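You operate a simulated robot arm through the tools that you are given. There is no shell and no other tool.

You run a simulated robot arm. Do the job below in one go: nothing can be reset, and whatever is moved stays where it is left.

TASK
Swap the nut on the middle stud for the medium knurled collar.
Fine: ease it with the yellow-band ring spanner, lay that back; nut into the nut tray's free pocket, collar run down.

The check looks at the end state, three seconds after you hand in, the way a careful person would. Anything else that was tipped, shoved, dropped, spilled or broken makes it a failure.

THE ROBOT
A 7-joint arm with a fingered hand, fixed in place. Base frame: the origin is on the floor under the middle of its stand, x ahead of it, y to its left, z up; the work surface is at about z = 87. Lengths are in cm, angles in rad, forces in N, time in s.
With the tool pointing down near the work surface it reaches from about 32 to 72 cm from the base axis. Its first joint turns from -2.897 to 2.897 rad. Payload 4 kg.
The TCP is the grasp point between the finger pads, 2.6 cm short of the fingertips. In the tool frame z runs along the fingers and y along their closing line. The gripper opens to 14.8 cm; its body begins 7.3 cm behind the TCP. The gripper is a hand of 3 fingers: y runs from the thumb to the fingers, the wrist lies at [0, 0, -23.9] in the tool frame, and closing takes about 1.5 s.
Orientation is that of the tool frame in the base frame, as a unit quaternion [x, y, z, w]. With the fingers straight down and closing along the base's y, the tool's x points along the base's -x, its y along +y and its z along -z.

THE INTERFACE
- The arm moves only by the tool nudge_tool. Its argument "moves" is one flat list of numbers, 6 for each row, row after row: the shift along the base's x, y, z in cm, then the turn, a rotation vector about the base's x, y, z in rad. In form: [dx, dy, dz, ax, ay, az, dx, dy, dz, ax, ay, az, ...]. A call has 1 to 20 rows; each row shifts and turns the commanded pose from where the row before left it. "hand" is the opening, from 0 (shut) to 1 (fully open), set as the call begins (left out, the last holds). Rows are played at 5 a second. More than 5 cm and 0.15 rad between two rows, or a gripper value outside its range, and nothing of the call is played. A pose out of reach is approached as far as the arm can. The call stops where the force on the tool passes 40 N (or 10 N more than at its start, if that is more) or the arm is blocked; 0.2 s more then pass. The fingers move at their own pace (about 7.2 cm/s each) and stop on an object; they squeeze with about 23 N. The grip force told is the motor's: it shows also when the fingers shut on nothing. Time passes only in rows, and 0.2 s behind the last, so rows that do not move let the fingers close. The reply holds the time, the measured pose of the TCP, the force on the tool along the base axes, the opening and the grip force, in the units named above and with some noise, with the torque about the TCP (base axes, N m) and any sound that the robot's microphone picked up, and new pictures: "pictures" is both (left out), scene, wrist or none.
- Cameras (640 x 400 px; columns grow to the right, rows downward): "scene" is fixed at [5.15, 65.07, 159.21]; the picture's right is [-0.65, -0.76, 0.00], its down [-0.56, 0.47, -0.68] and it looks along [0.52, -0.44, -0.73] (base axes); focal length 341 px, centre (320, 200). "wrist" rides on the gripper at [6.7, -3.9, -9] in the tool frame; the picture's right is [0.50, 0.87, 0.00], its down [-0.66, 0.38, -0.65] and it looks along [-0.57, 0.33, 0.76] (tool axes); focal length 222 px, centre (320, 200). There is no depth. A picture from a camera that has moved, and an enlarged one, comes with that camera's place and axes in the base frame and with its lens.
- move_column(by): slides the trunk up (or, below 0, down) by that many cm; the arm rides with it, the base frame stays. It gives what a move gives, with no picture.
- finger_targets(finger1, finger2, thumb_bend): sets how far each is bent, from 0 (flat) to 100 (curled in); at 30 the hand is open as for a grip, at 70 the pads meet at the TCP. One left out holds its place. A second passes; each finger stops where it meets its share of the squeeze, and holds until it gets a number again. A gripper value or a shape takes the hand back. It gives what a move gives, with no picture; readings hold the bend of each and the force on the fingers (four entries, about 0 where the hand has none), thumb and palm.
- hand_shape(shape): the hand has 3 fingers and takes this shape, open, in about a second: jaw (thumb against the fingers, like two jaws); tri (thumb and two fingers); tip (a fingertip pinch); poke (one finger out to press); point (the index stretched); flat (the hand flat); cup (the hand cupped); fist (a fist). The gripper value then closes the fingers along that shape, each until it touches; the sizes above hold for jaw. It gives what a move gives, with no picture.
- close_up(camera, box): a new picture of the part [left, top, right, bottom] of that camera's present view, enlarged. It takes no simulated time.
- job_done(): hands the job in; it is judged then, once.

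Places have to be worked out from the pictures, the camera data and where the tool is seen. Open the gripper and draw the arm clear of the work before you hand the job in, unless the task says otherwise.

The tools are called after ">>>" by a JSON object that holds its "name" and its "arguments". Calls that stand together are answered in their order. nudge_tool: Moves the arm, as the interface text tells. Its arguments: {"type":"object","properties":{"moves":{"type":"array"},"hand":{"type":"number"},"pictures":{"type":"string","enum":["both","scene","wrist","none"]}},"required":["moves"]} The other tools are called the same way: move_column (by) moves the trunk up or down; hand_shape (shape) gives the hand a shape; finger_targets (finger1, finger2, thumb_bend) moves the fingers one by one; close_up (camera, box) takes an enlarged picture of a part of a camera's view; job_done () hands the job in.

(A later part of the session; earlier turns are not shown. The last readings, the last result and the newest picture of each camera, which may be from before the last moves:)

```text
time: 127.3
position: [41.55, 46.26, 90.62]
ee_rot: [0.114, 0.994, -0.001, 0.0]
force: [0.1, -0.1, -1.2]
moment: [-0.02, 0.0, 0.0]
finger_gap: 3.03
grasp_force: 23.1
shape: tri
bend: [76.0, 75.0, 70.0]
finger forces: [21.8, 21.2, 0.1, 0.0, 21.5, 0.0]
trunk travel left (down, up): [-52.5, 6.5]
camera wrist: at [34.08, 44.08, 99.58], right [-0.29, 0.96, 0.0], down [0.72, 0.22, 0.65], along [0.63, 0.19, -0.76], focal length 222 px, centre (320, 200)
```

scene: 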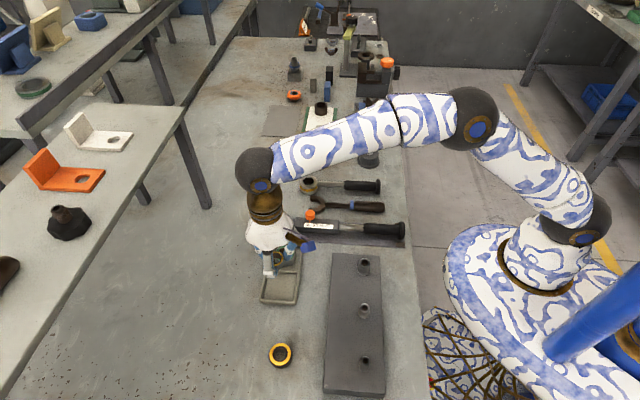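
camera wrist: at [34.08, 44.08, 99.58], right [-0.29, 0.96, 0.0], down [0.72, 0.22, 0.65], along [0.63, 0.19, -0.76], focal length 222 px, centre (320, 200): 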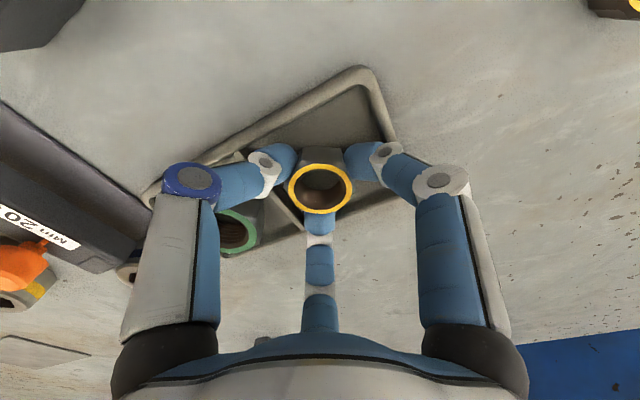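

No contact yet; I go down another 0.1 cm at a time.

>>> {"name": "nudge_tool", "arguments": {"moves": [0, 0, -0.1, 0, 0, 0, 0, 0, 0, 0, 0, 0], "pictures": "none"}}

>>> {"name": "nudge_tool", "arguments": {"moves": [0, 0, -0.1, 0, 0, 0, 0, 0, 0, 0, 0, 0], "pictures": "none"}}

>>> {"name": "close_up", "arguments": {"camera": "wrist", "box": [160, 80, 480, 280]}}

```text
time: 127.9
position: [41.73, 46.29, 90.44]
ee_rot: [0.114, 0.993, 0.0, 0.0]
force: [0.1, 0.0, -1.8]
moment: [0.02, 0.01, -0.02]
finger_gap: 3.03
grasp_force: 22.7
shape: tri
bend: [76.0, 75.0, 70.0]
finger forces: [21.8, 21.1, 0.1, 0.0, 21.4, 0.0]
trunk travel left (down, up): [-52.5, 6.5]
```

```text
time: 128.5
position: [41.71, 46.38, 90.35]
ee_rot: [0.115, 0.993, 0.0, 0.0]
force: [0.0, 1.6, -1.7]
moment: [0.0, 0.0, 0.0]
finger_gap: 3.05
grasp_force: 22.7
shape: tri
bend: [76.0, 75.0, 70.0]
finger forces: [21.7, 21.2, 0.1, 0.0, 21.6, 0.0]
trunk travel left (down, up): [-52.5, 6.5]
```

```text
2.00 times, centred on (320, 180) of wrist
camera zoom: at [34.13, 44.11, 99.38], right [-0.29, 0.96, 0.0], down [0.72, 0.22, 0.65], along [0.63, 0.19, -0.76], focal length 444 px, centre (320, 240)
```

zoom: 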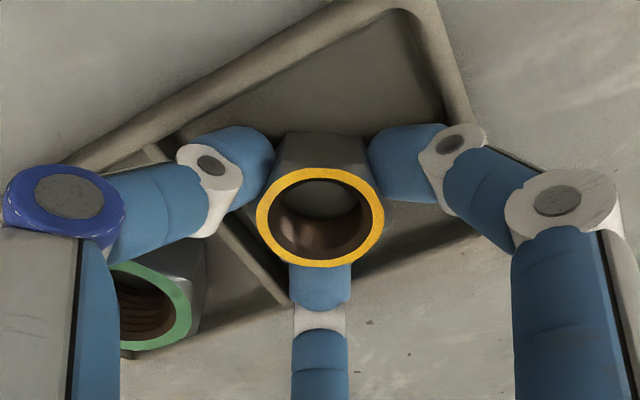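

The nut's bottom should be within about 2 mm of the floor. I open just a little so it settles, keeping the fingers off the rim.

>>> {"name": "nudge_tool", "arguments": {"moves": [0, 0, 0, 0, 0, 0, 0, 0, 0, 0, 0, 0, 0, 0, 0, 0, 0, 0], "hand": 0.25, "pictures": "none"}}

>>> {"name": "close_up", "arguments": {"camera": "wrist", "box": [160, 80, 480, 280]}}

>>> {"name": "close_up", "arguments": {"camera": "scene", "box": [240, 220, 330, 310]}}

```text
time: 129.3
position: [41.69, 46.36, 90.34]
ee_rot: [0.114, 0.993, 0.001, 0.0]
force: [0.6, -0.8, -0.2]
moment: [0.02, 0.0, 0.02]
finger_gap: 3.65
grasp_force: 0.0
shape: tri
bend: [76.0, 76.0, 70.0]
finger forces: [0.0, 0.4, 0.1, 0.0, 0.0, 0.0]
trunk travel left (down, up): [-52.5, 6.5]
```

```text
2.00 times, centred on (320, 180) of wrist
camera zoom: at [34.12, 44.11, 99.4], right [-0.29, 0.96, 0.0], down [0.72, 0.22, 0.65], along [0.63, 0.19, -0.76], focal length 444 px, centre (320, 240)
```

zoom: 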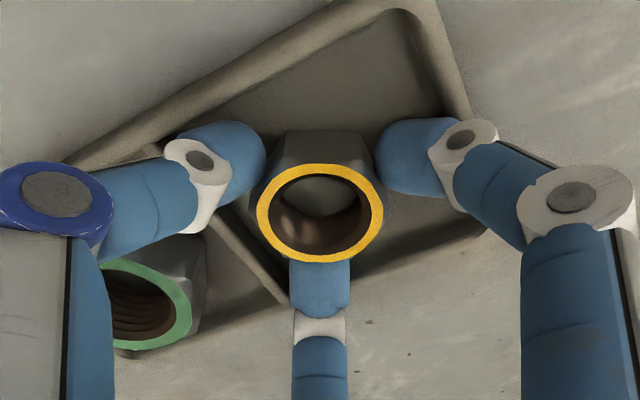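

```text
4.44 times, centred on (285, 265) of scene
camera zoom: at [5.15, 65.07, 159.21], right [-0.65, -0.76, 0.0], down [-0.56, 0.47, -0.68], along [0.52, -0.44, -0.73], focal length 1518 px, centre (476, -89)
```

zoom: 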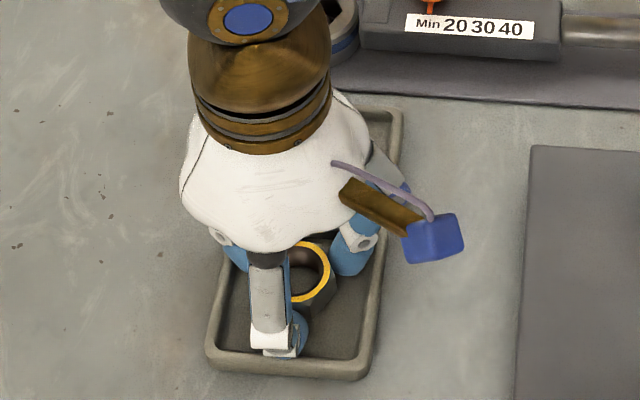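

Released, with only about 2 mm of settling. I lift straight up, easing off the finger that is lightly touching.

>>> {"name": "nudge_tool", "arguments": {"moves": [0.08, 0.03, 0.1, 0, 0, 0, 0, 0, 0.3, 0, 0, 0, 0, 0, 0.5, 0, 0, 0, 0, 0, 0.8, 0, 0, 0, 0, 0, 1.0, 0, 0, 0, 0, 0, 1.5, 0, 0, 0, 0, 0, 2.0, 0, 0, 0, 0, 0, 0, 0, 0, 0], "pictures": "none"}}

>>> {"name": "close_up", "arguments": {"camera": "wrist", "box": [160, 50, 480, 250]}}

>>> {"name": "close_up", "arguments": {"camera": "scene", "box": [240, 220, 330, 310]}}

```text
time: 131.1
position: [41.69, 46.39, 96.5]
ee_rot: [0.114, 0.993, 0.0, -0.001]
force: [0.5, 0.3, -0.2]
moment: [0.0, 0.01, 0.0]
finger_gap: 3.71
grasp_force: 0.0
shape: tri
bend: [76.0, 76.0, 70.0]
finger forces: [0.1, 0.0, 0.0, 0.0, 0.0, 0.0]
trunk travel left (down, up): [-52.5, 6.5]
```

```text
2.00 times, centred on (320, 150) of wrist
camera zoom: at [34.15, 44.04, 105.6], right [-0.29, 0.96, 0.0], down [0.72, 0.22, 0.65], along [0.63, 0.19, -0.76], focal length 444 px, centre (320, 300)
```

zoom: 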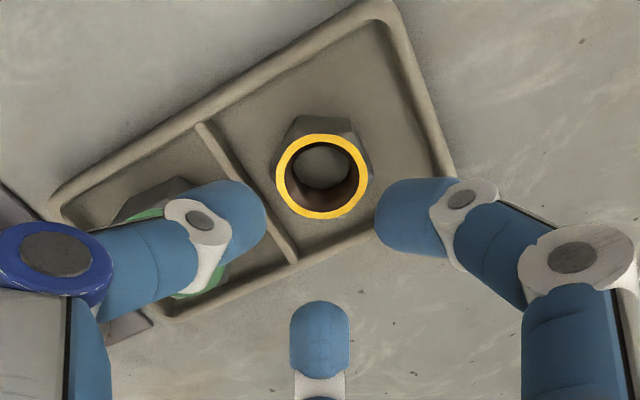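

```text
4.44 times, centred on (285, 265) of scene
camera zoom: at [5.15, 65.07, 159.21], right [-0.65, -0.76, 0.0], down [-0.56, 0.47, -0.68], along [0.52, -0.44, -0.73], focal length 1518 px, centre (476, -89)
```

zoom: 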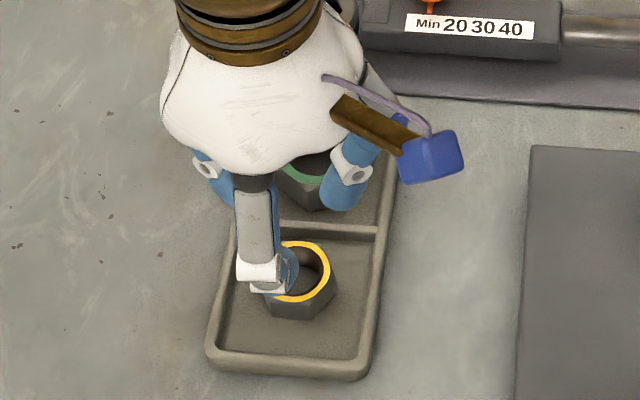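

The nut lies flat in the free pocket. Now I travel to the collar, turning the hand counter-clockwise on the way so that I have room to turn it clockwise later.

>>> {"name": "nudge_tool", "arguments": {"moves": [-0.655, 0.46, 0.5, 0, 0, 0.148, -0.655, 0.46, 0.5, 0, 0, 0.148, -0.655, 0.46, 0.5, 0, 0, 0.148, -0.655, 0.46, 0.5, 0, 0, 0.148, -0.655, 0.46, 0.5, 0, 0, 0.148, -0.655, 0.46, 0, 0, 0, 0.148, -0.655, 0.46, 0, 0, 0, 0.148, -0.655, 0.46, 0, 0, 0, 0.148, -0.655, 0.46, 0, 0, 0, 0.148, -0.655, 0.46, 0, 0, 0, 0.148, -0.655, 0.46, 0, 0, 0, 0.148, -0.655, 0.46, 0, 0, 0, 0.148, -0.655, 0.46, 0, 0, 0, 0.148, -0.655, 0.46, 0, 0, 0, 0.148, -0.655, 0.46, 0, 0, 0, 0.148, -0.655, 0.46, 0, 0, 0, 0.148, -0.655, 0.46, 0, 0, 0, 0.148, -0.655, 0.46, 0, 0, 0, 0.148, -0.655, 0.46, 0, 0, 0, 0.148, -0.655, 0.46, 0, 0, 0, 0.148], "hand": 0.45, "pictures": "both"}}

>>> {"name": "close_up", "arguments": {"camera": "wrist", "box": [220, 60, 420, 220]}}

>>> {"name": "close_up", "arguments": {"camera": "scene", "box": [250, 230, 320, 300]}}

```text
time: 135.3
position: [28.46, 55.45, 98.92]
ee_rot: [0.979, -0.203, 0.001, 0.0]
force: [0.6, 0.3, -0.1]
moment: [-0.01, 0.03, -0.01]
finger_gap: 6.62
grasp_force: 0.1
shape: tri
bend: [39.0, 39.0, 70.0]
finger forces: [0.0, 0.0, 0.0, 0.2, 0.1, 0.0]
trunk travel left (down, up): [-52.5, 6.5]
camera wrist: at [36.14, 56.54, 108.07], right [0.12, -0.99, 0.0], down [-0.75, -0.09, 0.65], along [-0.65, -0.08, -0.76], focal length 222 px, centre (320, 200)
```

scene: 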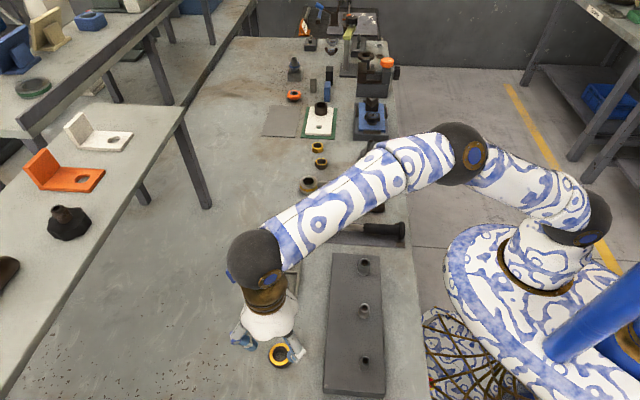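
wrist: 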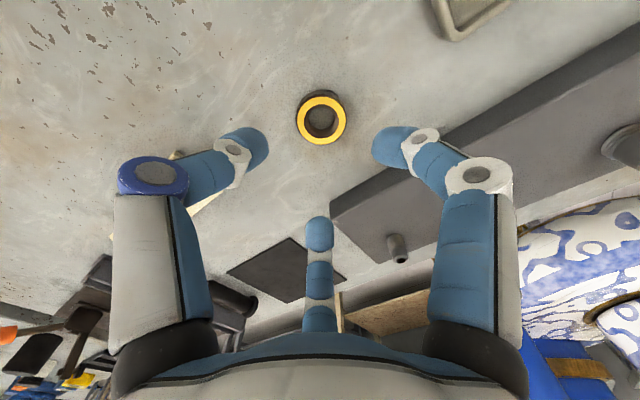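

```text
2.50 times, centred on (320, 140) of wrist
camera zoom: at [36.14, 56.54, 108.07], right [0.12, -0.99, 0.0], down [-0.75, -0.09, 0.65], along [-0.65, -0.08, -0.76], focal length 555 px, centre (320, 350)
```

zoom: 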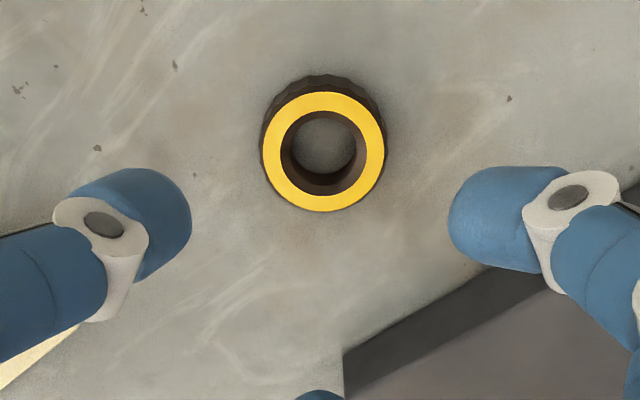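

```text
5.71 times, centred on (285, 265) of scene
camera zoom: at [5.15, 65.07, 159.21], right [-0.65, -0.76, 0.0], down [-0.56, 0.47, -0.68], along [0.52, -0.44, -0.73], focal length 1951 px, centre (520, -171)
```

zoom: 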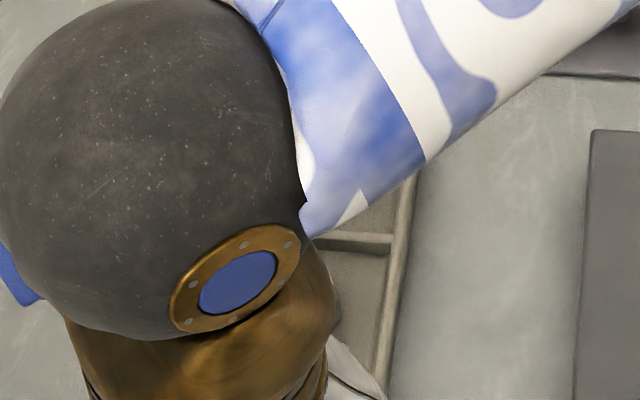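

The collar's axis is at about (28.72, 55.56), 0.3 cm from the hand's centre. I centre over it and descend with a moderate opening.

>>> {"name": "nudge_tool", "arguments": {"moves": [0.28, -0.07, -1.2, 0, 0, 0, 0, 0, -1.2, 0, 0, 0, 0, 0, -1.2, 0, 0, 0, 0, 0, -1.2, 0, 0, 0, 0, 0, -1.2, 0, 0, 0, 0, 0, -1.2, 0, 0, 0, 0, 0, -0.9, 0, 0, 0, 0, 0, -0.4, 0, 0, 0, 0, 0, 0, 0, 0, 0], "hand": 0.4, "pictures": "none"}}

>>> {"name": "close_up", "arguments": {"camera": "wrist", "box": [220, 90, 420, 250]}}

>>> {"name": "close_up", "arguments": {"camera": "scene", "box": [230, 300, 330, 390]}}

```text
time: 137.3
position: [28.88, 55.38, 90.69]
ee_rot: [0.979, -0.203, 0.0, 0.0]
force: [-0.3, -0.9, 0.0]
moment: [0.0, 0.0, 0.01]
finger_gap: 5.93
grasp_force: 0.2
shape: tri
bend: [77.0, 77.0, 70.0]
finger forces: [0.0, 0.1, 0.0, 0.0, 0.1, 0.0]
trunk travel left (down, up): [-52.5, 6.5]
```

```text
2.50 times, centred on (320, 170) of wrist
camera zoom: at [36.53, 56.41, 99.69], right [0.11, -0.99, 0.0], down [-0.75, -0.09, 0.65], along [-0.65, -0.07, -0.76], focal length 555 px, centre (320, 275)
```

zoom: 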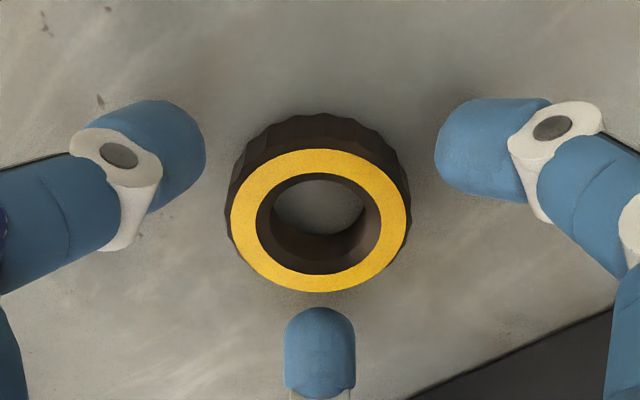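

```text
4.44 times, centred on (280, 345) of scene
camera zoom: at [5.15, 65.07, 159.21], right [-0.65, -0.76, 0.0], down [-0.56, 0.47, -0.68], along [0.52, -0.44, -0.73], focal length 1518 px, centre (498, -444)
```

zoom: 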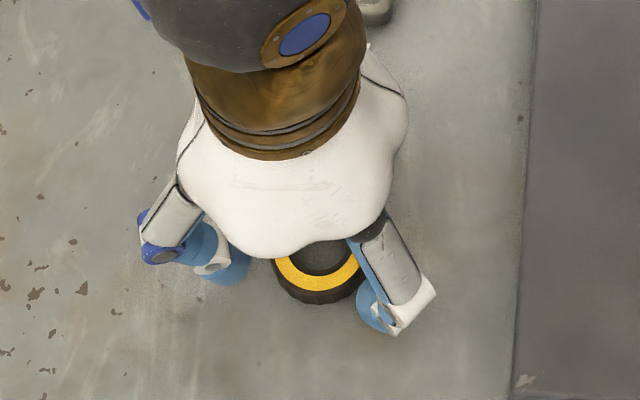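

Centred over the collar. I lower 0.35, narrow the fingers almost to contact, then lower a little more before squeezing.

>>> {"name": "nudge_tool", "arguments": {"moves": [0, 0, -0.2, 0, 0, 0, 0, 0, -0.15, 0, 0, 0, 0, 0, 0, 0, 0, 0], "pictures": "none"}}

>>> {"name": "nudge_tool", "arguments": {"moves": [0, 0, 0, 0, 0, 0, 0, 0, 0, 0, 0, 0], "hand": 0.34, "pictures": "none"}}

>>> {"name": "nudge_tool", "arguments": {"moves": [0, 0, -0.15, 0, 0, 0, 0, 0, 0, 0, 0, 0], "pictures": "none"}}

>>> {"name": "close_up", "arguments": {"camera": "wrist", "box": [220, 90, 420, 250]}}

```text
time: 138.1
position: [28.86, 55.48, 90.24]
ee_rot: [0.979, -0.204, 0.0, 0.0]
force: [-0.4, 0.6, -0.8]
moment: [-0.02, 0.02, -0.01]
finger_gap: 5.98
grasp_force: 0.0
shape: tri
bend: [77.0, 77.0, 70.0]
finger forces: [0.0, 0.0, 0.0, 0.0, 0.0, 0.1]
trunk travel left (down, up): [-52.5, 6.5]
```

```text
time: 138.7
position: [28.88, 55.42, 90.24]
ee_rot: [0.979, -0.204, -0.001, 0.0]
force: [-0.5, -0.9, 0.5]
moment: [0.02, 0.03, 0.0]
finger_gap: 5.07
grasp_force: 0.1
shape: tri
bend: [77.0, 77.0, 70.0]
finger forces: [0.0, 0.1, 0.2, 0.1, 0.0, 0.0]
trunk travel left (down, up): [-52.5, 6.5]
```

```text
time: 139.3
position: [28.87, 55.38, 90.21]
ee_rot: [0.979, -0.204, 0.0, 0.0]
force: [-0.7, 0.3, 1.2]
moment: [0.03, 0.01, -0.01]
finger_gap: 5.05
grasp_force: 0.0
shape: tri
bend: [77.0, 77.0, 70.0]
finger forces: [0.0, 0.2, 0.1, 0.1, 0.1, 0.0]
trunk travel left (down, up): [-52.5, 6.5]
```

```text
2.50 times, centred on (320, 170) of wrist
camera zoom: at [36.53, 56.4, 99.13], right [0.11, -0.99, 0.0], down [-0.75, -0.09, 0.65], along [-0.65, -0.07, -0.76], focal length 555 px, centre (320, 275)
```

zoom: 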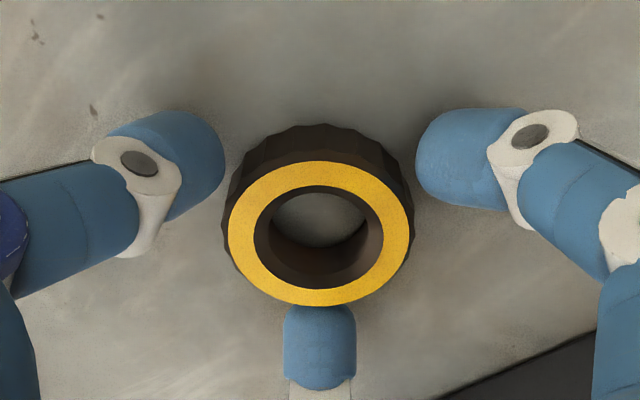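

Fingers are just outside the collar, tips near the bench. I close on it.

>>> {"name": "nudge_tool", "arguments": {"moves": [0, 0, 0, 0, 0, 0, 0, 0, 0, 0, 0, 0, 0, 0, 0, 0, 0, 0, 0, 0, 0, 0, 0, 0], "hand": 0, "pictures": "none"}}

>>> {"name": "close_up", "arguments": {"camera": "wrist", "box": [220, 90, 420, 250]}}

```text
time: 140.3
position: [28.85, 55.45, 90.0]
ee_rot: [0.979, -0.203, 0.0, 0.0]
force: [0.1, 0.7, 0.3]
moment: [-0.01, -0.01, 0.01]
finger_gap: 3.86
grasp_force: 23.1
shape: tri
bend: [76.0, 77.0, 70.0]
finger forces: [21.1, 19.0, 0.0, 0.1, 20.4, 0.1]
trunk travel left (down, up): [-52.5, 6.5]
```

```text
2.50 times, centred on (320, 170) of wrist
camera zoom: at [36.53, 56.41, 99.13], right [0.11, -0.99, 0.0], down [-0.75, -0.09, 0.65], along [-0.65, -0.07, -0.76], focal length 555 px, centre (320, 275)
```

zoom: 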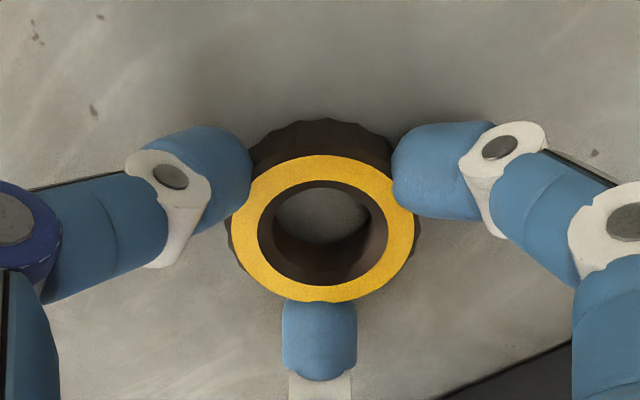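

Firm grip on the collar. I lift it and carry it over the middle stud.

>>> {"name": "nudge_tool", "arguments": {"moves": [0, 0, 0.5, 0, 0, 0, 0, 0, 1.0, 0, 0, 0, 0, 0, 1.5, 0, 0, 0, 0, 0, 1.5, 0, 0, 0, 0, 0, 1.5, 0, 0, 0, 0, 0, 1.5, 0, 0, 0, 0, 0, 1.5, 0, 0, 0, -0.685, -2.244, 0, 0, 0, 0.03, -0.685, -2.244, 0, 0, 0, 0.03, -0.685, -2.244, 0, 0, 0, 0.03, -0.685, -2.244, 0, 0, 0, 0.03, -0.685, -2.244, 0, 0, 0, 0.03, -0.685, -2.244, 0, 0, 0, 0.03, -0.685, -2.244, 0, 0, 0, 0.03, -0.685, -2.244, 0, 0, 0, 0.03, 0, 0, 0, 0, 0, 0], "pictures": "both"}}

>>> {"name": "close_up", "arguments": {"camera": "wrist", "box": [220, 50, 420, 210]}}

>>> {"name": "close_up", "arguments": {"camera": "scene", "box": [330, 240, 410, 330]}}

```text
time: 143.7
position: [23.47, 37.65, 99.16]
ee_rot: [0.996, -0.084, 0.0, 0.0]
force: [0.6, 0.5, -0.3]
moment: [0.01, -0.01, 0.01]
finger_gap: 3.88
grasp_force: 22.7
shape: tri
bend: [76.0, 77.0, 70.0]
finger forces: [21.5, 19.0, 0.0, 0.1, 20.6, 0.0]
trunk travel left (down, up): [-52.5, 6.5]
camera wrist: at [30.75, 40.38, 108.17], right [0.35, -0.94, 0.0], down [-0.71, -0.26, 0.65], along [-0.61, -0.23, -0.76], focal length 222 px, centre (320, 200)
```

scene: 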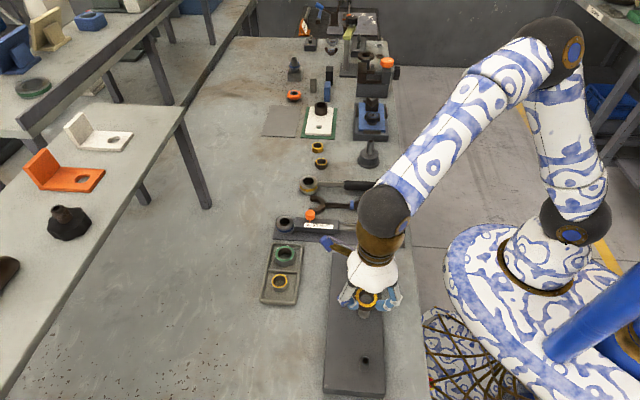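
wrist: 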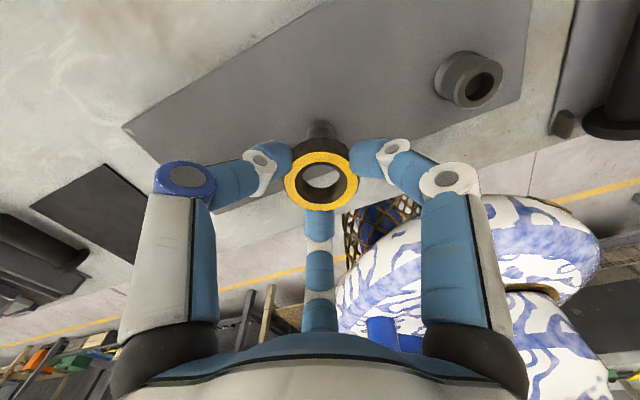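

```text
2.50 times, centred on (320, 130) of wrist
camera zoom: at [30.75, 40.38, 108.17], right [0.35, -0.94, 0.0], down [-0.71, -0.26, 0.65], along [-0.61, -0.23, -0.76], focal length 555 px, centre (320, 375)
```

zoom: 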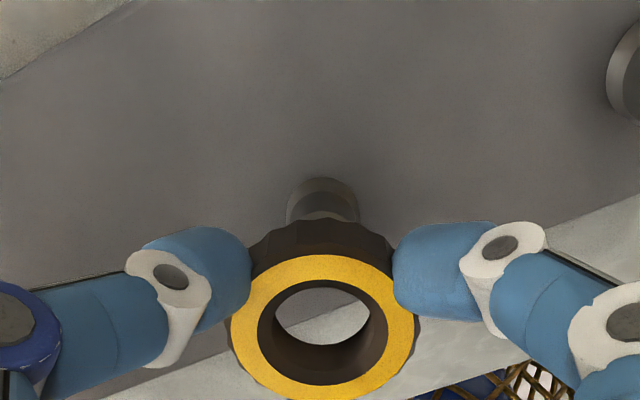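

```text
4.44 times, centred on (370, 285) of scene
camera zoom: at [5.15, 65.07, 159.21], right [-0.65, -0.76, 0.0], down [-0.56, 0.47, -0.68], along [0.52, -0.44, -0.73], focal length 1518 px, centre (98, -178)
```

zoom: 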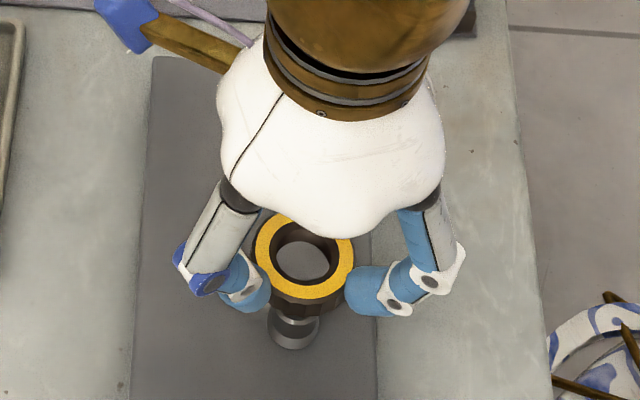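

The collar is nearly over the stud. I lower to just above the stud's top and look for centring through the hole.

>>> {"name": "nudge_tool", "arguments": {"moves": [-0.08, -0.05, -1.0, 0, 0, 0, 0, 0, -1.0, 0, 0, 0, 0, 0, -0.9, 0, 0, 0, 0, 0, 0, 0, 0, 0], "pictures": "none"}}

>>> {"name": "close_up", "arguments": {"camera": "wrist", "box": [260, 100, 380, 220]}}

>>> {"name": "close_up", "arguments": {"camera": "scene", "box": [340, 270, 390, 320]}}

```text
time: 144.7
position: [23.27, 37.45, 96.1]
ee_rot: [0.996, -0.086, 0.0, 0.0]
force: [0.2, -0.5, -1.8]
moment: [-0.02, 0.01, -0.02]
finger_gap: 3.84
grasp_force: 23.4
shape: tri
bend: [76.0, 77.0, 70.0]
finger forces: [21.5, 19.0, 0.0, 0.0, 20.6, 0.0]
trunk travel left (down, up): [-52.5, 6.5]
```

```text
3.33 times, centred on (320, 160) of wrist
camera zoom: at [30.56, 40.17, 105.16], right [0.35, -0.94, 0.0], down [-0.71, -0.26, 0.65], along [-0.61, -0.23, -0.76], focal length 740 px, centre (320, 333)
```

zoom: 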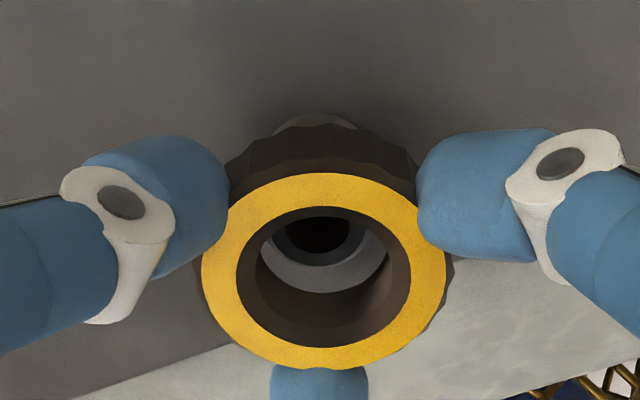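

```text
8.00 times, centred on (365, 295) of scene
camera zoom: at [5.15, 65.07, 159.21], right [-0.65, -0.76, 0.0], down [-0.56, 0.47, -0.68], along [0.52, -0.44, -0.73], focal length 2731 px, centre (-40, -560)
```

zoom: 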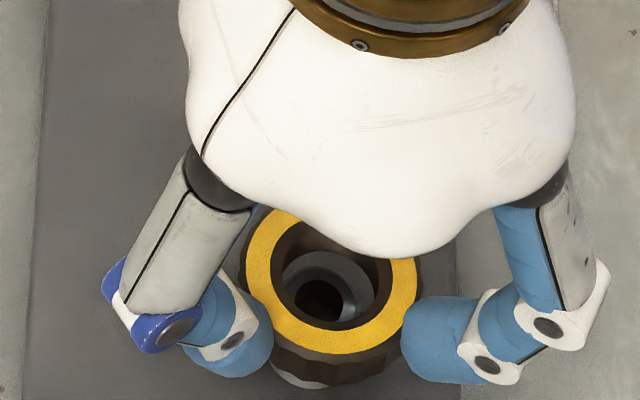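

Combining both views, the stud is about 0.13 cm in +y from the collar's axis. I shift that and lower gently until the collar meets the thread.

>>> {"name": "nudge_tool", "arguments": {"moves": [0, 0.12, 0, 0, 0, 0, 0, 0, -0.3, 0, 0, 0, 0, 0, -0.3, 0, 0, 0, 0, 0, -0.3, 0, 0, 0, 0, 0, -0.3, 0, 0, 0, 0, 0, 0, 0, 0, 0], "pictures": "none"}}

>>> {"name": "close_up", "arguments": {"camera": "wrist", "box": [260, 100, 380, 220]}}

>>> {"name": "close_up", "arguments": {"camera": "scene", "box": [340, 275, 390, 325]}}

```text
time: 146.1
position: [23.15, 37.67, 94.87]
ee_rot: [0.996, -0.085, -0.001, 0.0]
force: [0.6, -0.3, -2.1]
moment: [-0.01, -0.01, 0.0]
finger_gap: 3.86
grasp_force: 23.4
shape: tri
bend: [76.0, 77.0, 70.0]
finger forces: [21.6, 18.9, 0.0, 0.1, 20.5, 0.0]
trunk travel left (down, up): [-52.5, 6.5]
```

```text
3.33 times, centred on (320, 160) of wrist
camera zoom: at [30.44, 40.34, 103.96], right [0.35, -0.94, 0.0], down [-0.71, -0.26, 0.65], along [-0.61, -0.23, -0.76], focal length 740 px, centre (320, 333)
```

zoom: 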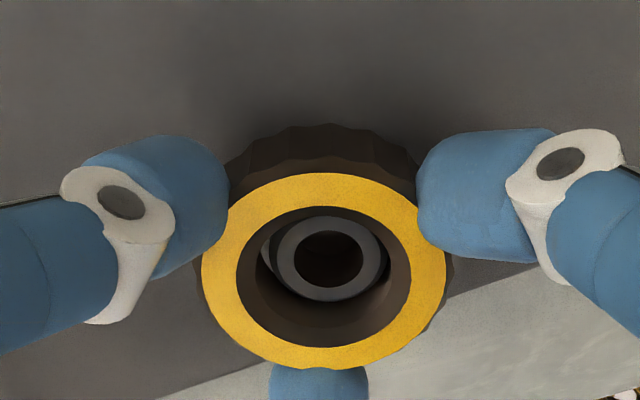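

```text
8.00 times, centred on (365, 300) of scene
camera zoom: at [5.15, 65.07, 159.21], right [-0.65, -0.76, 0.0], down [-0.56, 0.47, -0.68], along [0.52, -0.44, -0.73], focal length 2731 px, centre (-40, -600)
```

zoom: 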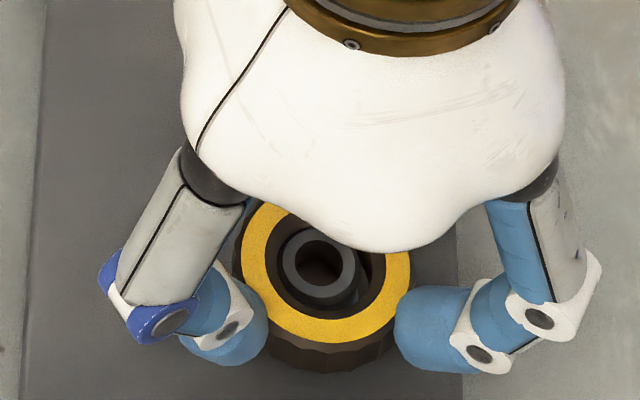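

Using the camera-derived pose, the hand is at (23.18, 37.62) while the stud axis is (23.35, 37.57). I correct by (+0.17, −0.05) and verify before lowering.

>>> {"name": "nudge_tool", "arguments": {"moves": [0.17, -0.05, 0, 0, 0, 0, 0, 0, 0, 0, 0, 0], "pictures": "none"}}

>>> {"name": "close_up", "arguments": {"camera": "wrist", "box": [260, 100, 380, 220]}}

>>> {"name": "close_up", "arguments": {"camera": "scene", "box": [340, 275, 390, 325]}}

```text
time: 146.7
position: [23.43, 37.59, 94.91]
ee_rot: [0.996, -0.086, 0.0, 0.0]
force: [0.5, 0.4, -0.6]
moment: [0.0, -0.02, -0.01]
finger_gap: 3.83
grasp_force: 22.8
shape: tri
bend: [76.0, 77.0, 70.0]
finger forces: [21.5, 19.0, 0.0, 0.1, 20.6, 0.0]
trunk travel left (down, up): [-52.5, 6.5]
```

```text
3.33 times, centred on (320, 160) of wrist
camera zoom: at [30.61, 40.34, 103.98], right [0.35, -0.94, 0.0], down [-0.71, -0.26, 0.65], along [-0.61, -0.23, -0.76], focal length 740 px, centre (320, 333)
```

zoom: 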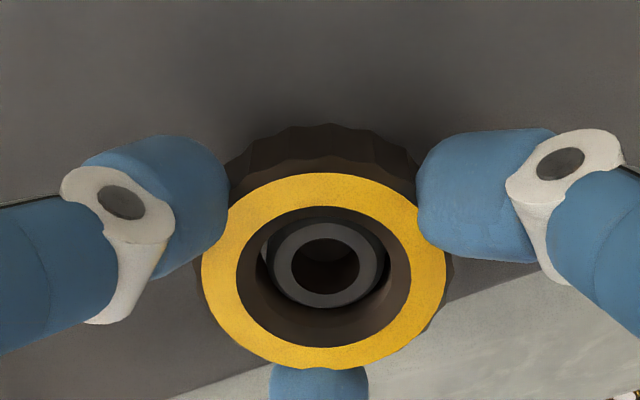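

```text
8.00 times, centred on (365, 300) of scene
camera zoom: at [5.15, 65.07, 159.21], right [-0.65, -0.76, 0.0], down [-0.56, 0.47, -0.68], along [0.52, -0.44, -0.73], focal length 2731 px, centre (-40, -600)
```

zoom: 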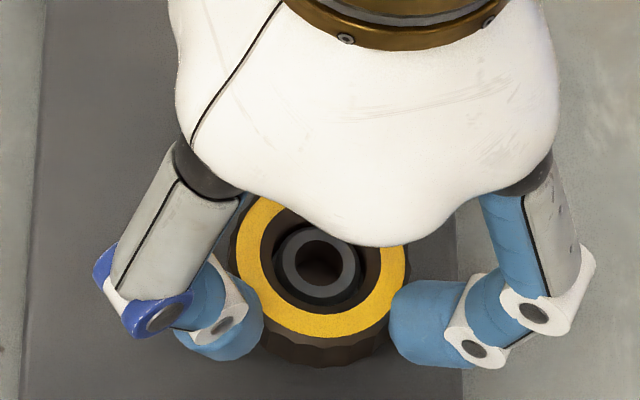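

Now the stud is centred in the collar in both views. I lower in small steps until it touches the thread.

>>> {"name": "nudge_tool", "arguments": {"moves": [0, -0.03, -0.2, 0, 0, 0, 0, 0, -0.2, 0, 0, 0, 0, 0, 0, 0, 0, 0], "pictures": "none"}}

>>> {"name": "nudge_tool", "arguments": {"moves": [0, 0, -0.15, 0, 0, 0, 0, 0, 0, 0, 0, 0], "pictures": "none"}}

>>> {"name": "nudge_tool", "arguments": {"moves": [0, 0, -0.15, 0, 0, 0, 0, 0, 0, 0, 0, 0], "pictures": "none"}}

>>> {"name": "close_up", "arguments": {"camera": "wrist", "box": [260, 100, 380, 220]}}

```text
time: 147.5
position: [23.43, 37.56, 94.5]
ee_rot: [0.996, -0.086, 0.0, 0.0]
force: [0.5, 0.5, -1.6]
moment: [-0.02, -0.01, 0.0]
finger_gap: 3.87
grasp_force: 22.6
shape: tri
bend: [76.0, 77.0, 70.0]
finger forces: [21.6, 19.0, 0.0, 0.1, 20.5, 0.1]
trunk travel left (down, up): [-52.5, 6.5]
```

```text
time: 148.1
position: [23.45, 37.48, 94.36]
ee_rot: [0.996, -0.086, 0.0, 0.0]
force: [-0.2, 0.4, -0.8]
moment: [-0.02, -0.04, 0.0]
finger_gap: 3.84
grasp_force: 23.2
shape: tri
bend: [76.0, 77.0, 70.0]
finger forces: [21.6, 18.9, 0.1, 0.1, 20.7, 0.1]
trunk travel left (down, up): [-52.5, 6.5]
```

```text
time: 148.7
position: [23.44, 37.46, 94.05]
ee_rot: [0.996, -0.085, 0.001, 0.0]
force: [0.9, -0.8, -0.6]
moment: [-0.01, 0.0, 0.01]
finger_gap: 3.85
grasp_force: 22.6
shape: tri
bend: [76.0, 77.0, 70.0]
finger forces: [22.3, 19.5, 0.0, 0.1, 21.1, 0.1]
trunk travel left (down, up): [-52.5, 6.5]
```

```text
3.33 times, centred on (320, 160) of wrist
camera zoom: at [30.66, 40.22, 103.18], right [0.35, -0.94, 0.0], down [-0.71, -0.26, 0.65], along [-0.61, -0.23, -0.76], focal length 740 px, centre (320, 333)
```

zoom: 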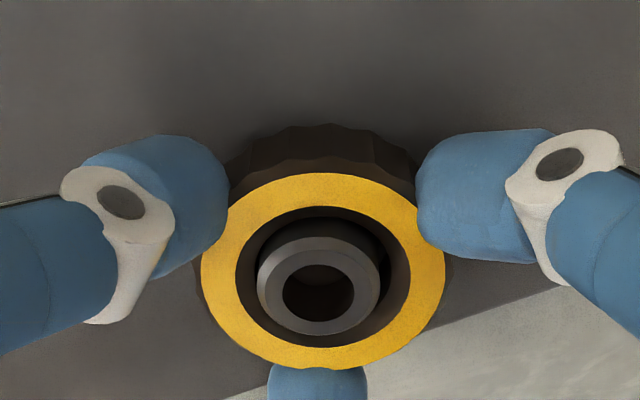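

The stud's nose now stands inside the collar; light contact is starting. I re-centre (−0.04, +0.07) and lower to feel the thread.

>>> {"name": "nudge_tool", "arguments": {"moves": [-0.04, 0.07, 0, 0, 0, 0, 0, 0, -0.1, 0, 0, 0, 0, 0, 0, 0, 0, 0], "pictures": "none"}}

>>> {"name": "nudge_tool", "arguments": {"moves": [0, 0, -0.1, 0, 0, 0, 0, 0, 0, 0, 0, 0], "pictures": "none"}}

>>> {"name": "close_up", "arguments": {"camera": "wrist", "box": [260, 100, 380, 220]}}

```text
time: 149.5
position: [23.53, 37.63, 94.15]
ee_rot: [0.996, -0.086, -0.001, 0.0]
force: [-0.3, 0.1, -0.5]
moment: [-0.01, 0.02, 0.01]
finger_gap: 3.83
grasp_force: 22.4
shape: tri
bend: [76.0, 77.0, 70.0]
finger forces: [22.2, 19.4, 0.0, 0.0, 21.2, 0.0]
trunk travel left (down, up): [-52.5, 6.5]
```

```text
time: 150.1
position: [23.34, 37.65, 93.94]
ee_rot: [0.996, -0.085, 0.0, 0.0]
force: [1.3, 0.5, 12.0]
moment: [0.0, -0.08, 0.01]
finger_gap: 3.83
grasp_force: 23.1
shape: tri
bend: [76.0, 77.0, 70.0]
finger forces: [23.9, 20.8, 0.1, 0.0, 22.6, 0.0]
trunk travel left (down, up): [-52.5, 6.5]
```

```text
3.33 times, centred on (320, 160) of wrist
camera zoom: at [30.62, 40.31, 103.1], right [0.35, -0.94, 0.0], down [-0.71, -0.26, 0.65], along [-0.61, -0.22, -0.76], focal length 740 px, centre (320, 333)
```

zoom: 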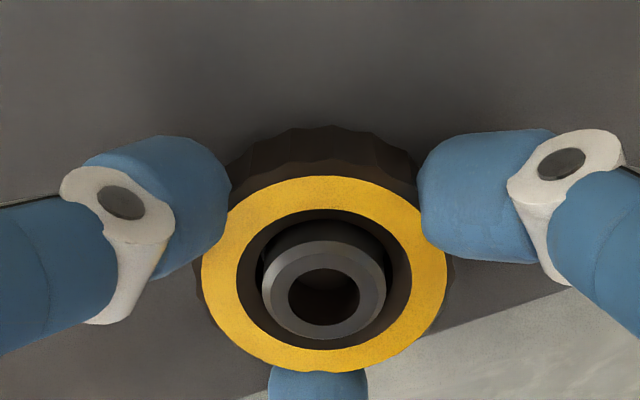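

The collar rests on the thread (12 N). I start turning clockwise and watch whether it draws down.

>>> {"name": "nudge_tool", "arguments": {"moves": [0, 0, 0, 0, 0, -0.1, 0, 0, 0, 0, 0, -0.1, 0, 0, 0, 0, 0, -0.1, 0, 0, 0, 0, 0, -0.1, 0, 0, 0, 0, 0, -0.1, 0, 0, 0, 0, 0, 0], "pictures": "none"}}

```text
time: 151.5
position: [23.42, 37.52, 93.93]
ee_rot: [0.944, -0.33, 0.0, 0.0]
force: [3.7, -4.9, 10.6]
moment: [-0.13, -0.18, 0.0]
finger_gap: 3.88
grasp_force: 22.6
shape: tri
bend: [76.0, 77.0, 70.0]
finger forces: [26.3, 19.3, 0.1, 0.0, 22.1, 0.0]
trunk travel left (down, up): [-52.5, 6.5]
```

>>> {"name": "nudge_tool", "arguments": {"moves": [0.03, -0.04, 0, 0, 0, -0.1, 0, 0, 0, 0, 0, -0.1, 0, 0, 0, 0, 0, -0.1, 0, 0, 0, 0, 0, -0.1, 0, 0, 0, 0, 0, -0.1, 0, 0, 0, 0, 0, 0], "pictures": "none"}}

>>> {"name": "close_up", "arguments": {"camera": "wrist", "box": [260, 100, 380, 220]}}

>>> {"name": "close_up", "arguments": {"camera": "scene", "box": [340, 275, 390, 325]}}

```text
time: 152.9
position: [23.39, 37.49, 93.97]
ee_rot: [0.833, -0.553, 0.0, 0.0]
force: [0.1, -5.0, -1.6]
moment: [-0.18, -0.06, 0.0]
finger_gap: 3.85
grasp_force: 23.1
shape: tri
bend: [76.0, 77.0, 70.0]
finger forces: [25.4, 18.8, 0.0, 0.1, 20.8, 0.0]
trunk travel left (down, up): [-52.5, 6.5]
```

```text
3.33 times, centred on (320, 160) of wrist
camera zoom: at [29.58, 32.91, 103.03], right [-0.6, -0.8, 0.0], down [-0.6, 0.46, 0.65], along [-0.52, 0.39, -0.76], focal length 740 px, centre (320, 333)
```

zoom: 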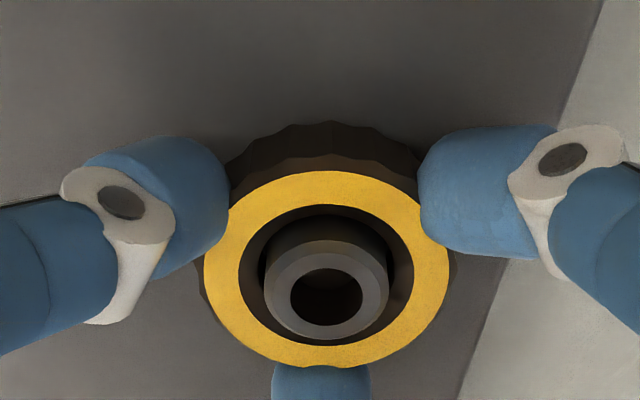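

```text
8.00 times, centred on (365, 300) of scene
camera zoom: at [5.15, 65.07, 159.21], right [-0.65, -0.76, 0.0], down [-0.56, 0.47, -0.68], along [0.52, -0.44, -0.73], focal length 2731 px, centre (-40, -600)
```

zoom: 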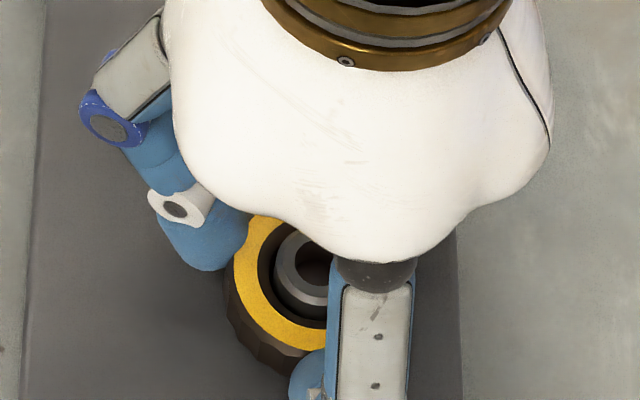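

It engaged: the push fell from 12 N to about 0 over 1 rad, so it draws down about 0.12 cm per rad. I keep turning clockwise with matching feed.

>>> {"name": "nudge_tool", "arguments": {"moves": [0, -0.05, -0.0125, 0, 0, -0.1, 0, 0, -0.0125, 0, 0, -0.1, 0, 0, -0.0125, 0, 0, -0.1, 0, 0, -0.0125, 0, 0, -0.1, 0, 0, -0.0125, 0, 0, -0.1, 0, 0, -0.0125, 0, 0, -0.1, 0, 0, -0.0125, 0, 0, -0.1, 0, 0, -0.0125, 0, 0, -0.1, 0, 0, -0.0125, 0, 0, -0.1, 0, 0, -0.0125, 0, 0, -0.1, 0, 0, -0.0125, 0, 0, -0.1, 0, 0, -0.0125, 0, 0, -0.1, 0, 0, 0, 0, 0, 0], "pictures": "none"}}

>>> {"name": "close_up", "arguments": {"camera": "wrist", "box": [260, 100, 380, 220]}}

```text
time: 155.7
position: [23.46, 37.55, 93.85]
ee_rot: [-0.375, 0.927, -0.001, -0.001]
force: [0.5, -6.9, -9.2]
moment: [-0.21, -0.03, -0.01]
finger_gap: 3.8
grasp_force: 22.6
shape: tri
bend: [76.0, 77.0, 70.0]
finger forces: [22.5, 17.6, 0.1, 0.0, 24.1, 0.0]
trunk travel left (down, up): [-52.5, 6.5]
```

```text
3.33 times, centred on (320, 160) of wrist
camera zoom: at [21.2, 30.11, 102.95], right [-0.96, 0.27, 0.0], down [0.21, 0.73, 0.65], along [0.18, 0.63, -0.76], focal length 740 px, centre (320, 333)
```

zoom: 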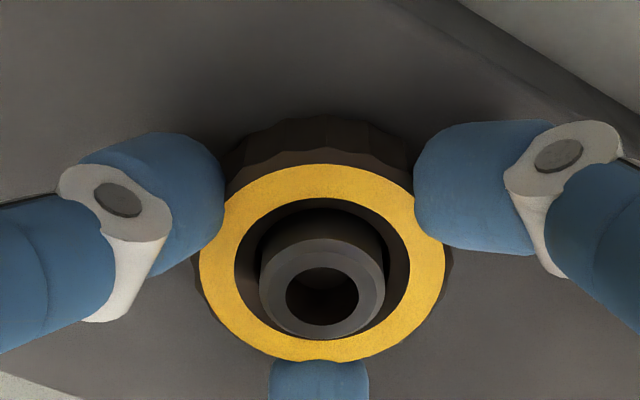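

It draws down faster than my feed (−9 N). I lower to relieve and increase the feed, turning on clockwise.

>>> {"name": "nudge_tool", "arguments": {"moves": [0, -0.05, -0.07, 0, 0, 0, 0, 0, -0.017, 0, 0, -0.1, 0, 0, -0.017, 0, 0, -0.1, 0, 0, -0.017, 0, 0, -0.1, 0, 0, -0.017, 0, 0, -0.1, 0, 0, -0.017, 0, 0, -0.1, 0, 0, -0.017, 0, 0, -0.1, 0, 0, -0.017, 0, 0, -0.1, 0, 0, -0.017, 0, 0, -0.1, 0, 0, -0.017, 0, 0, -0.1, 0, 0, -0.017, 0, 0, -0.1, 0, 0, 0, 0, 0, 0], "pictures": "none"}}

>>> {"name": "close_up", "arguments": {"camera": "wrist", "box": [260, 100, 380, 220]}}

>>> {"name": "close_up", "arguments": {"camera": "scene", "box": [330, 275, 400, 335]}}

```text
time: 158.3
position: [23.19, 37.53, 93.65]
ee_rot: [0.115, 0.993, 0.0, 0.0]
force: [0.8, -6.9, 9.7]
moment: [-0.21, 0.07, 0.01]
finger_gap: 3.84
grasp_force: 23.2
shape: tri
bend: [76.0, 77.0, 70.0]
finger forces: [21.8, 21.4, 0.0, 0.0, 26.3, 0.0]
trunk travel left (down, up): [-52.5, 6.5]
```

```text
3.33 times, centred on (320, 160) of wrist
camera zoom: at [15.84, 35.29, 102.71], right [-0.29, 0.96, 0.0], down [0.72, 0.22, 0.65], along [0.63, 0.19, -0.76], focal length 740 px, centre (320, 333)
```

zoom: 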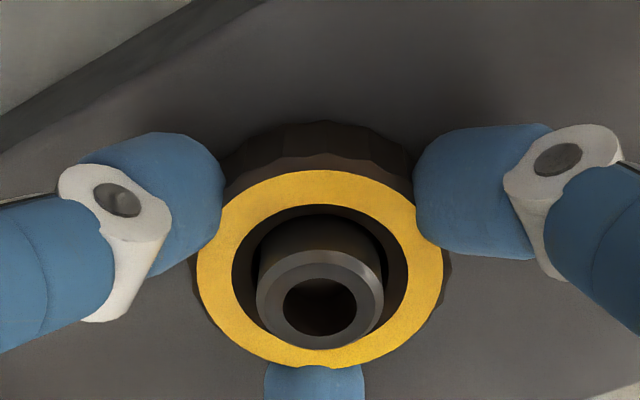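

```text
6.67 times, centred on (365, 305) of scene
camera zoom: at [5.15, 65.07, 159.21], right [-0.65, -0.76, 0.0], down [-0.56, 0.47, -0.68], along [0.52, -0.44, -0.73], focal length 2276 px, centre (20, -500)
```

zoom: 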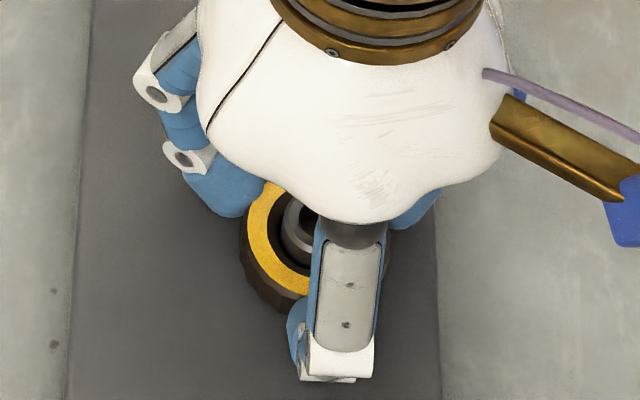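

Slightly overfed now (+10 N). I continue clockwise another 0.9 rad with little feed.

>>> {"name": "nudge_tool", "arguments": {"moves": [0, -0.04, 0, 0, 0, -0.1, 0, 0, 0, 0, 0, -0.1, 0, 0, -0.005, 0, 0, -0.1, 0, 0, -0.005, 0, 0, -0.1, 0, 0, -0.01, 0, 0, -0.1, 0, 0, -0.01, 0, 0, -0.1, 0, 0, -0.01, 0, 0, -0.1, 0, 0, -0.01, 0, 0, -0.1, 0, 0, -0.01, 0, 0, -0.1, 0, 0, 0, 0, 0, 0], "pictures": "none"}}

>>> {"name": "close_up", "arguments": {"camera": "wrist", "box": [260, 100, 380, 220]}}

>>> {"name": "close_up", "arguments": {"camera": "scene", "box": [330, 275, 400, 335]}}

```text
time: 160.5
position: [23.46, 37.38, 93.59]
ee_rot: [0.536, 0.845, 0.0, 0.0]
force: [-1.4, 2.7, 5.7]
moment: [0.06, 0.1, -0.04]
finger_gap: 3.83
grasp_force: 22.9
shape: tri
bend: [76.0, 77.0, 70.0]
finger forces: [25.8, 20.6, 0.1, 0.0, 22.9, 0.0]
trunk travel left (down, up): [-52.5, 6.5]
```

```text
3.33 times, centred on (320, 160) of wrist
camera zoom: at [16.86, 41.92, 102.6], right [0.57, 0.82, 0.0], down [0.62, -0.43, 0.65], along [0.54, -0.37, -0.76], focal length 740 px, centre (320, 333)
```

zoom: 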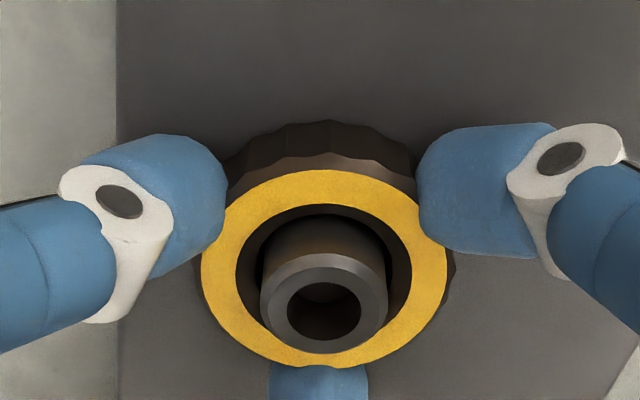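

```text
6.67 times, centred on (365, 305) of scene
camera zoom: at [5.15, 65.07, 159.21], right [-0.65, -0.76, 0.0], down [-0.56, 0.47, -0.68], along [0.52, -0.44, -0.73], focal length 2276 px, centre (20, -500)
```

zoom: 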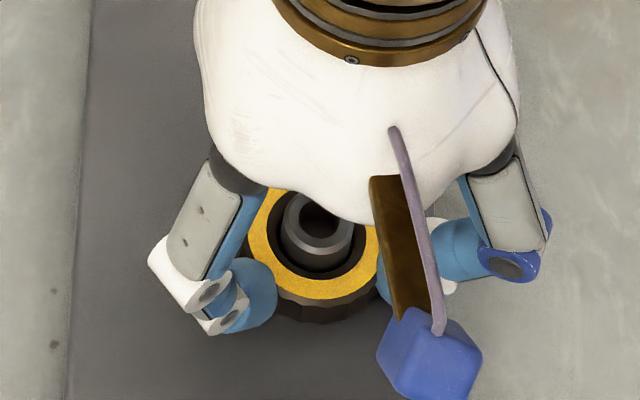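

The collar is about 0.5 cm down the thread, about 0.4 cm to go. I open, turn the empty hand back counter-clockwise, and regrip.

>>> {"name": "nudge_tool", "arguments": {"moves": [0, 0, 0, 0, 0, 0, 0, 0, 0, 0, 0, 0, 0, 0, 0, 0, 0, 0, 0, 0, 0, 0, 0, 0], "hand": 0.4, "pictures": "none"}}

>>> {"name": "nudge_tool", "arguments": {"moves": [0, 0, 0, 0, 0, 0.146, 0, 0, 0, 0, 0, 0.146, 0, 0, 0, 0, 0, 0.146, 0, 0, 0, 0, 0, 0.146, 0, 0, 0, 0, 0, 0.146, 0, 0, 0, 0, 0, 0.146, 0, 0, 0, 0, 0, 0.146, 0, 0, 0, 0, 0, 0.146, 0, 0, 0, 0, 0, 0.146, 0, 0, 0, 0, 0, 0.146, 0, 0, 0, 0, 0, 0.146, 0, 0, 0, 0, 0, 0.146, 0, 0, 0, 0, 0, 0.146, 0, 0, 0, 0, 0, 0.146], "pictures": "none"}}

>>> {"name": "nudge_tool", "arguments": {"moves": [0, 0, 0, 0, 0, 0.146, 0, 0, 0, 0, 0, 0.146, 0, 0, 0, 0, 0, 0.146, 0, 0, 0, 0, 0, 0.146, 0, 0, 0, 0, 0, 0.146, 0, 0, 0, 0, 0, 0.146, 0, 0, 0, 0, 0, 0.146, 0, 0, 0, 0, 0, 0.146, 0, 0, 0, 0, 0, 0.146, 0, 0, 0, 0, 0, 0.146, 0, 0, 0, 0, 0, 0.146, 0, 0, 0, 0, 0, 0.146, 0, 0, 0, 0, 0, 0.146, 0, 0, 0, 0, 0, 0.146, 0, 0, 0, 0, 0, 0], "pictures": "none"}}

>>> {"name": "close_up", "arguments": {"camera": "wrist", "box": [220, 90, 420, 250]}}

>>> {"name": "close_up", "arguments": {"camera": "scene", "box": [330, 275, 400, 335]}}

```text
time: 161.5
position: [23.37, 37.37, 93.52]
ee_rot: [0.535, 0.845, -0.001, 0.0]
force: [0.4, -0.5, -0.4]
moment: [0.01, -0.01, 0.03]
finger_gap: 5.84
grasp_force: 0.1
shape: tri
bend: [77.0, 77.0, 70.0]
finger forces: [0.0, 0.0, 0.0, 0.1, 0.0, 0.0]
trunk travel left (down, up): [-52.5, 6.5]
```

```text
time: 164.5
position: [23.34, 37.46, 93.61]
ee_rot: [-0.443, 0.896, 0.0, 0.0]
force: [0.0, 0.3, 0.2]
moment: [0.02, 0.0, 0.0]
finger_gap: 5.88
grasp_force: 0.0
shape: tri
bend: [77.0, 77.0, 70.0]
finger forces: [0.0, 0.1, 0.1, 0.0, 0.1, 0.1]
trunk travel left (down, up): [-52.5, 6.5]
```

```text
time: 167.7
position: [23.3, 37.3, 93.5]
ee_rot: [0.996, -0.09, 0.0, -0.001]
force: [-0.4, -0.6, 0.0]
moment: [0.01, 0.01, 0.0]
finger_gap: 5.89
grasp_force: 0.1
shape: tri
bend: [77.0, 77.0, 70.0]
finger forces: [0.0, 0.0, 0.0, 0.1, 0.1, 0.0]
trunk travel left (down, up): [-52.5, 6.5]
```

```text
2.50 times, centred on (320, 170) of wrist
camera zoom: at [30.65, 40.13, 102.56], right [0.34, -0.94, 0.0], down [-0.71, -0.26, 0.65], along [-0.62, -0.22, -0.76], focal length 555 px, centre (320, 275)
```

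zoom: 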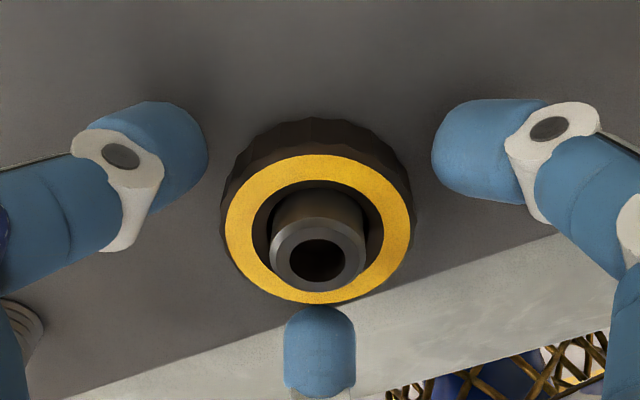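

```text
6.67 times, centred on (365, 305) of scene
camera zoom: at [5.15, 65.07, 159.21], right [-0.65, -0.76, 0.0], down [-0.56, 0.47, -0.68], along [0.52, -0.44, -0.73], focal length 2276 px, centre (20, -500)
```

zoom: 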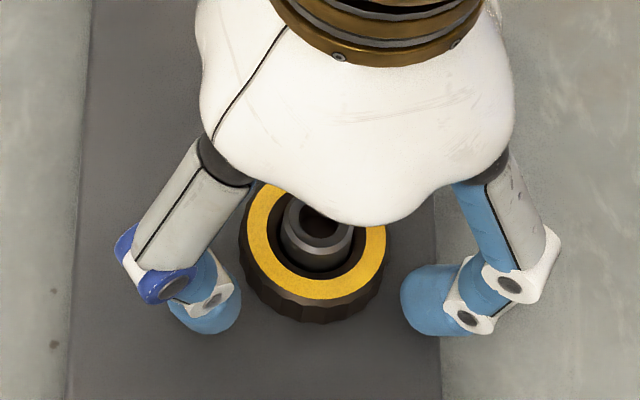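

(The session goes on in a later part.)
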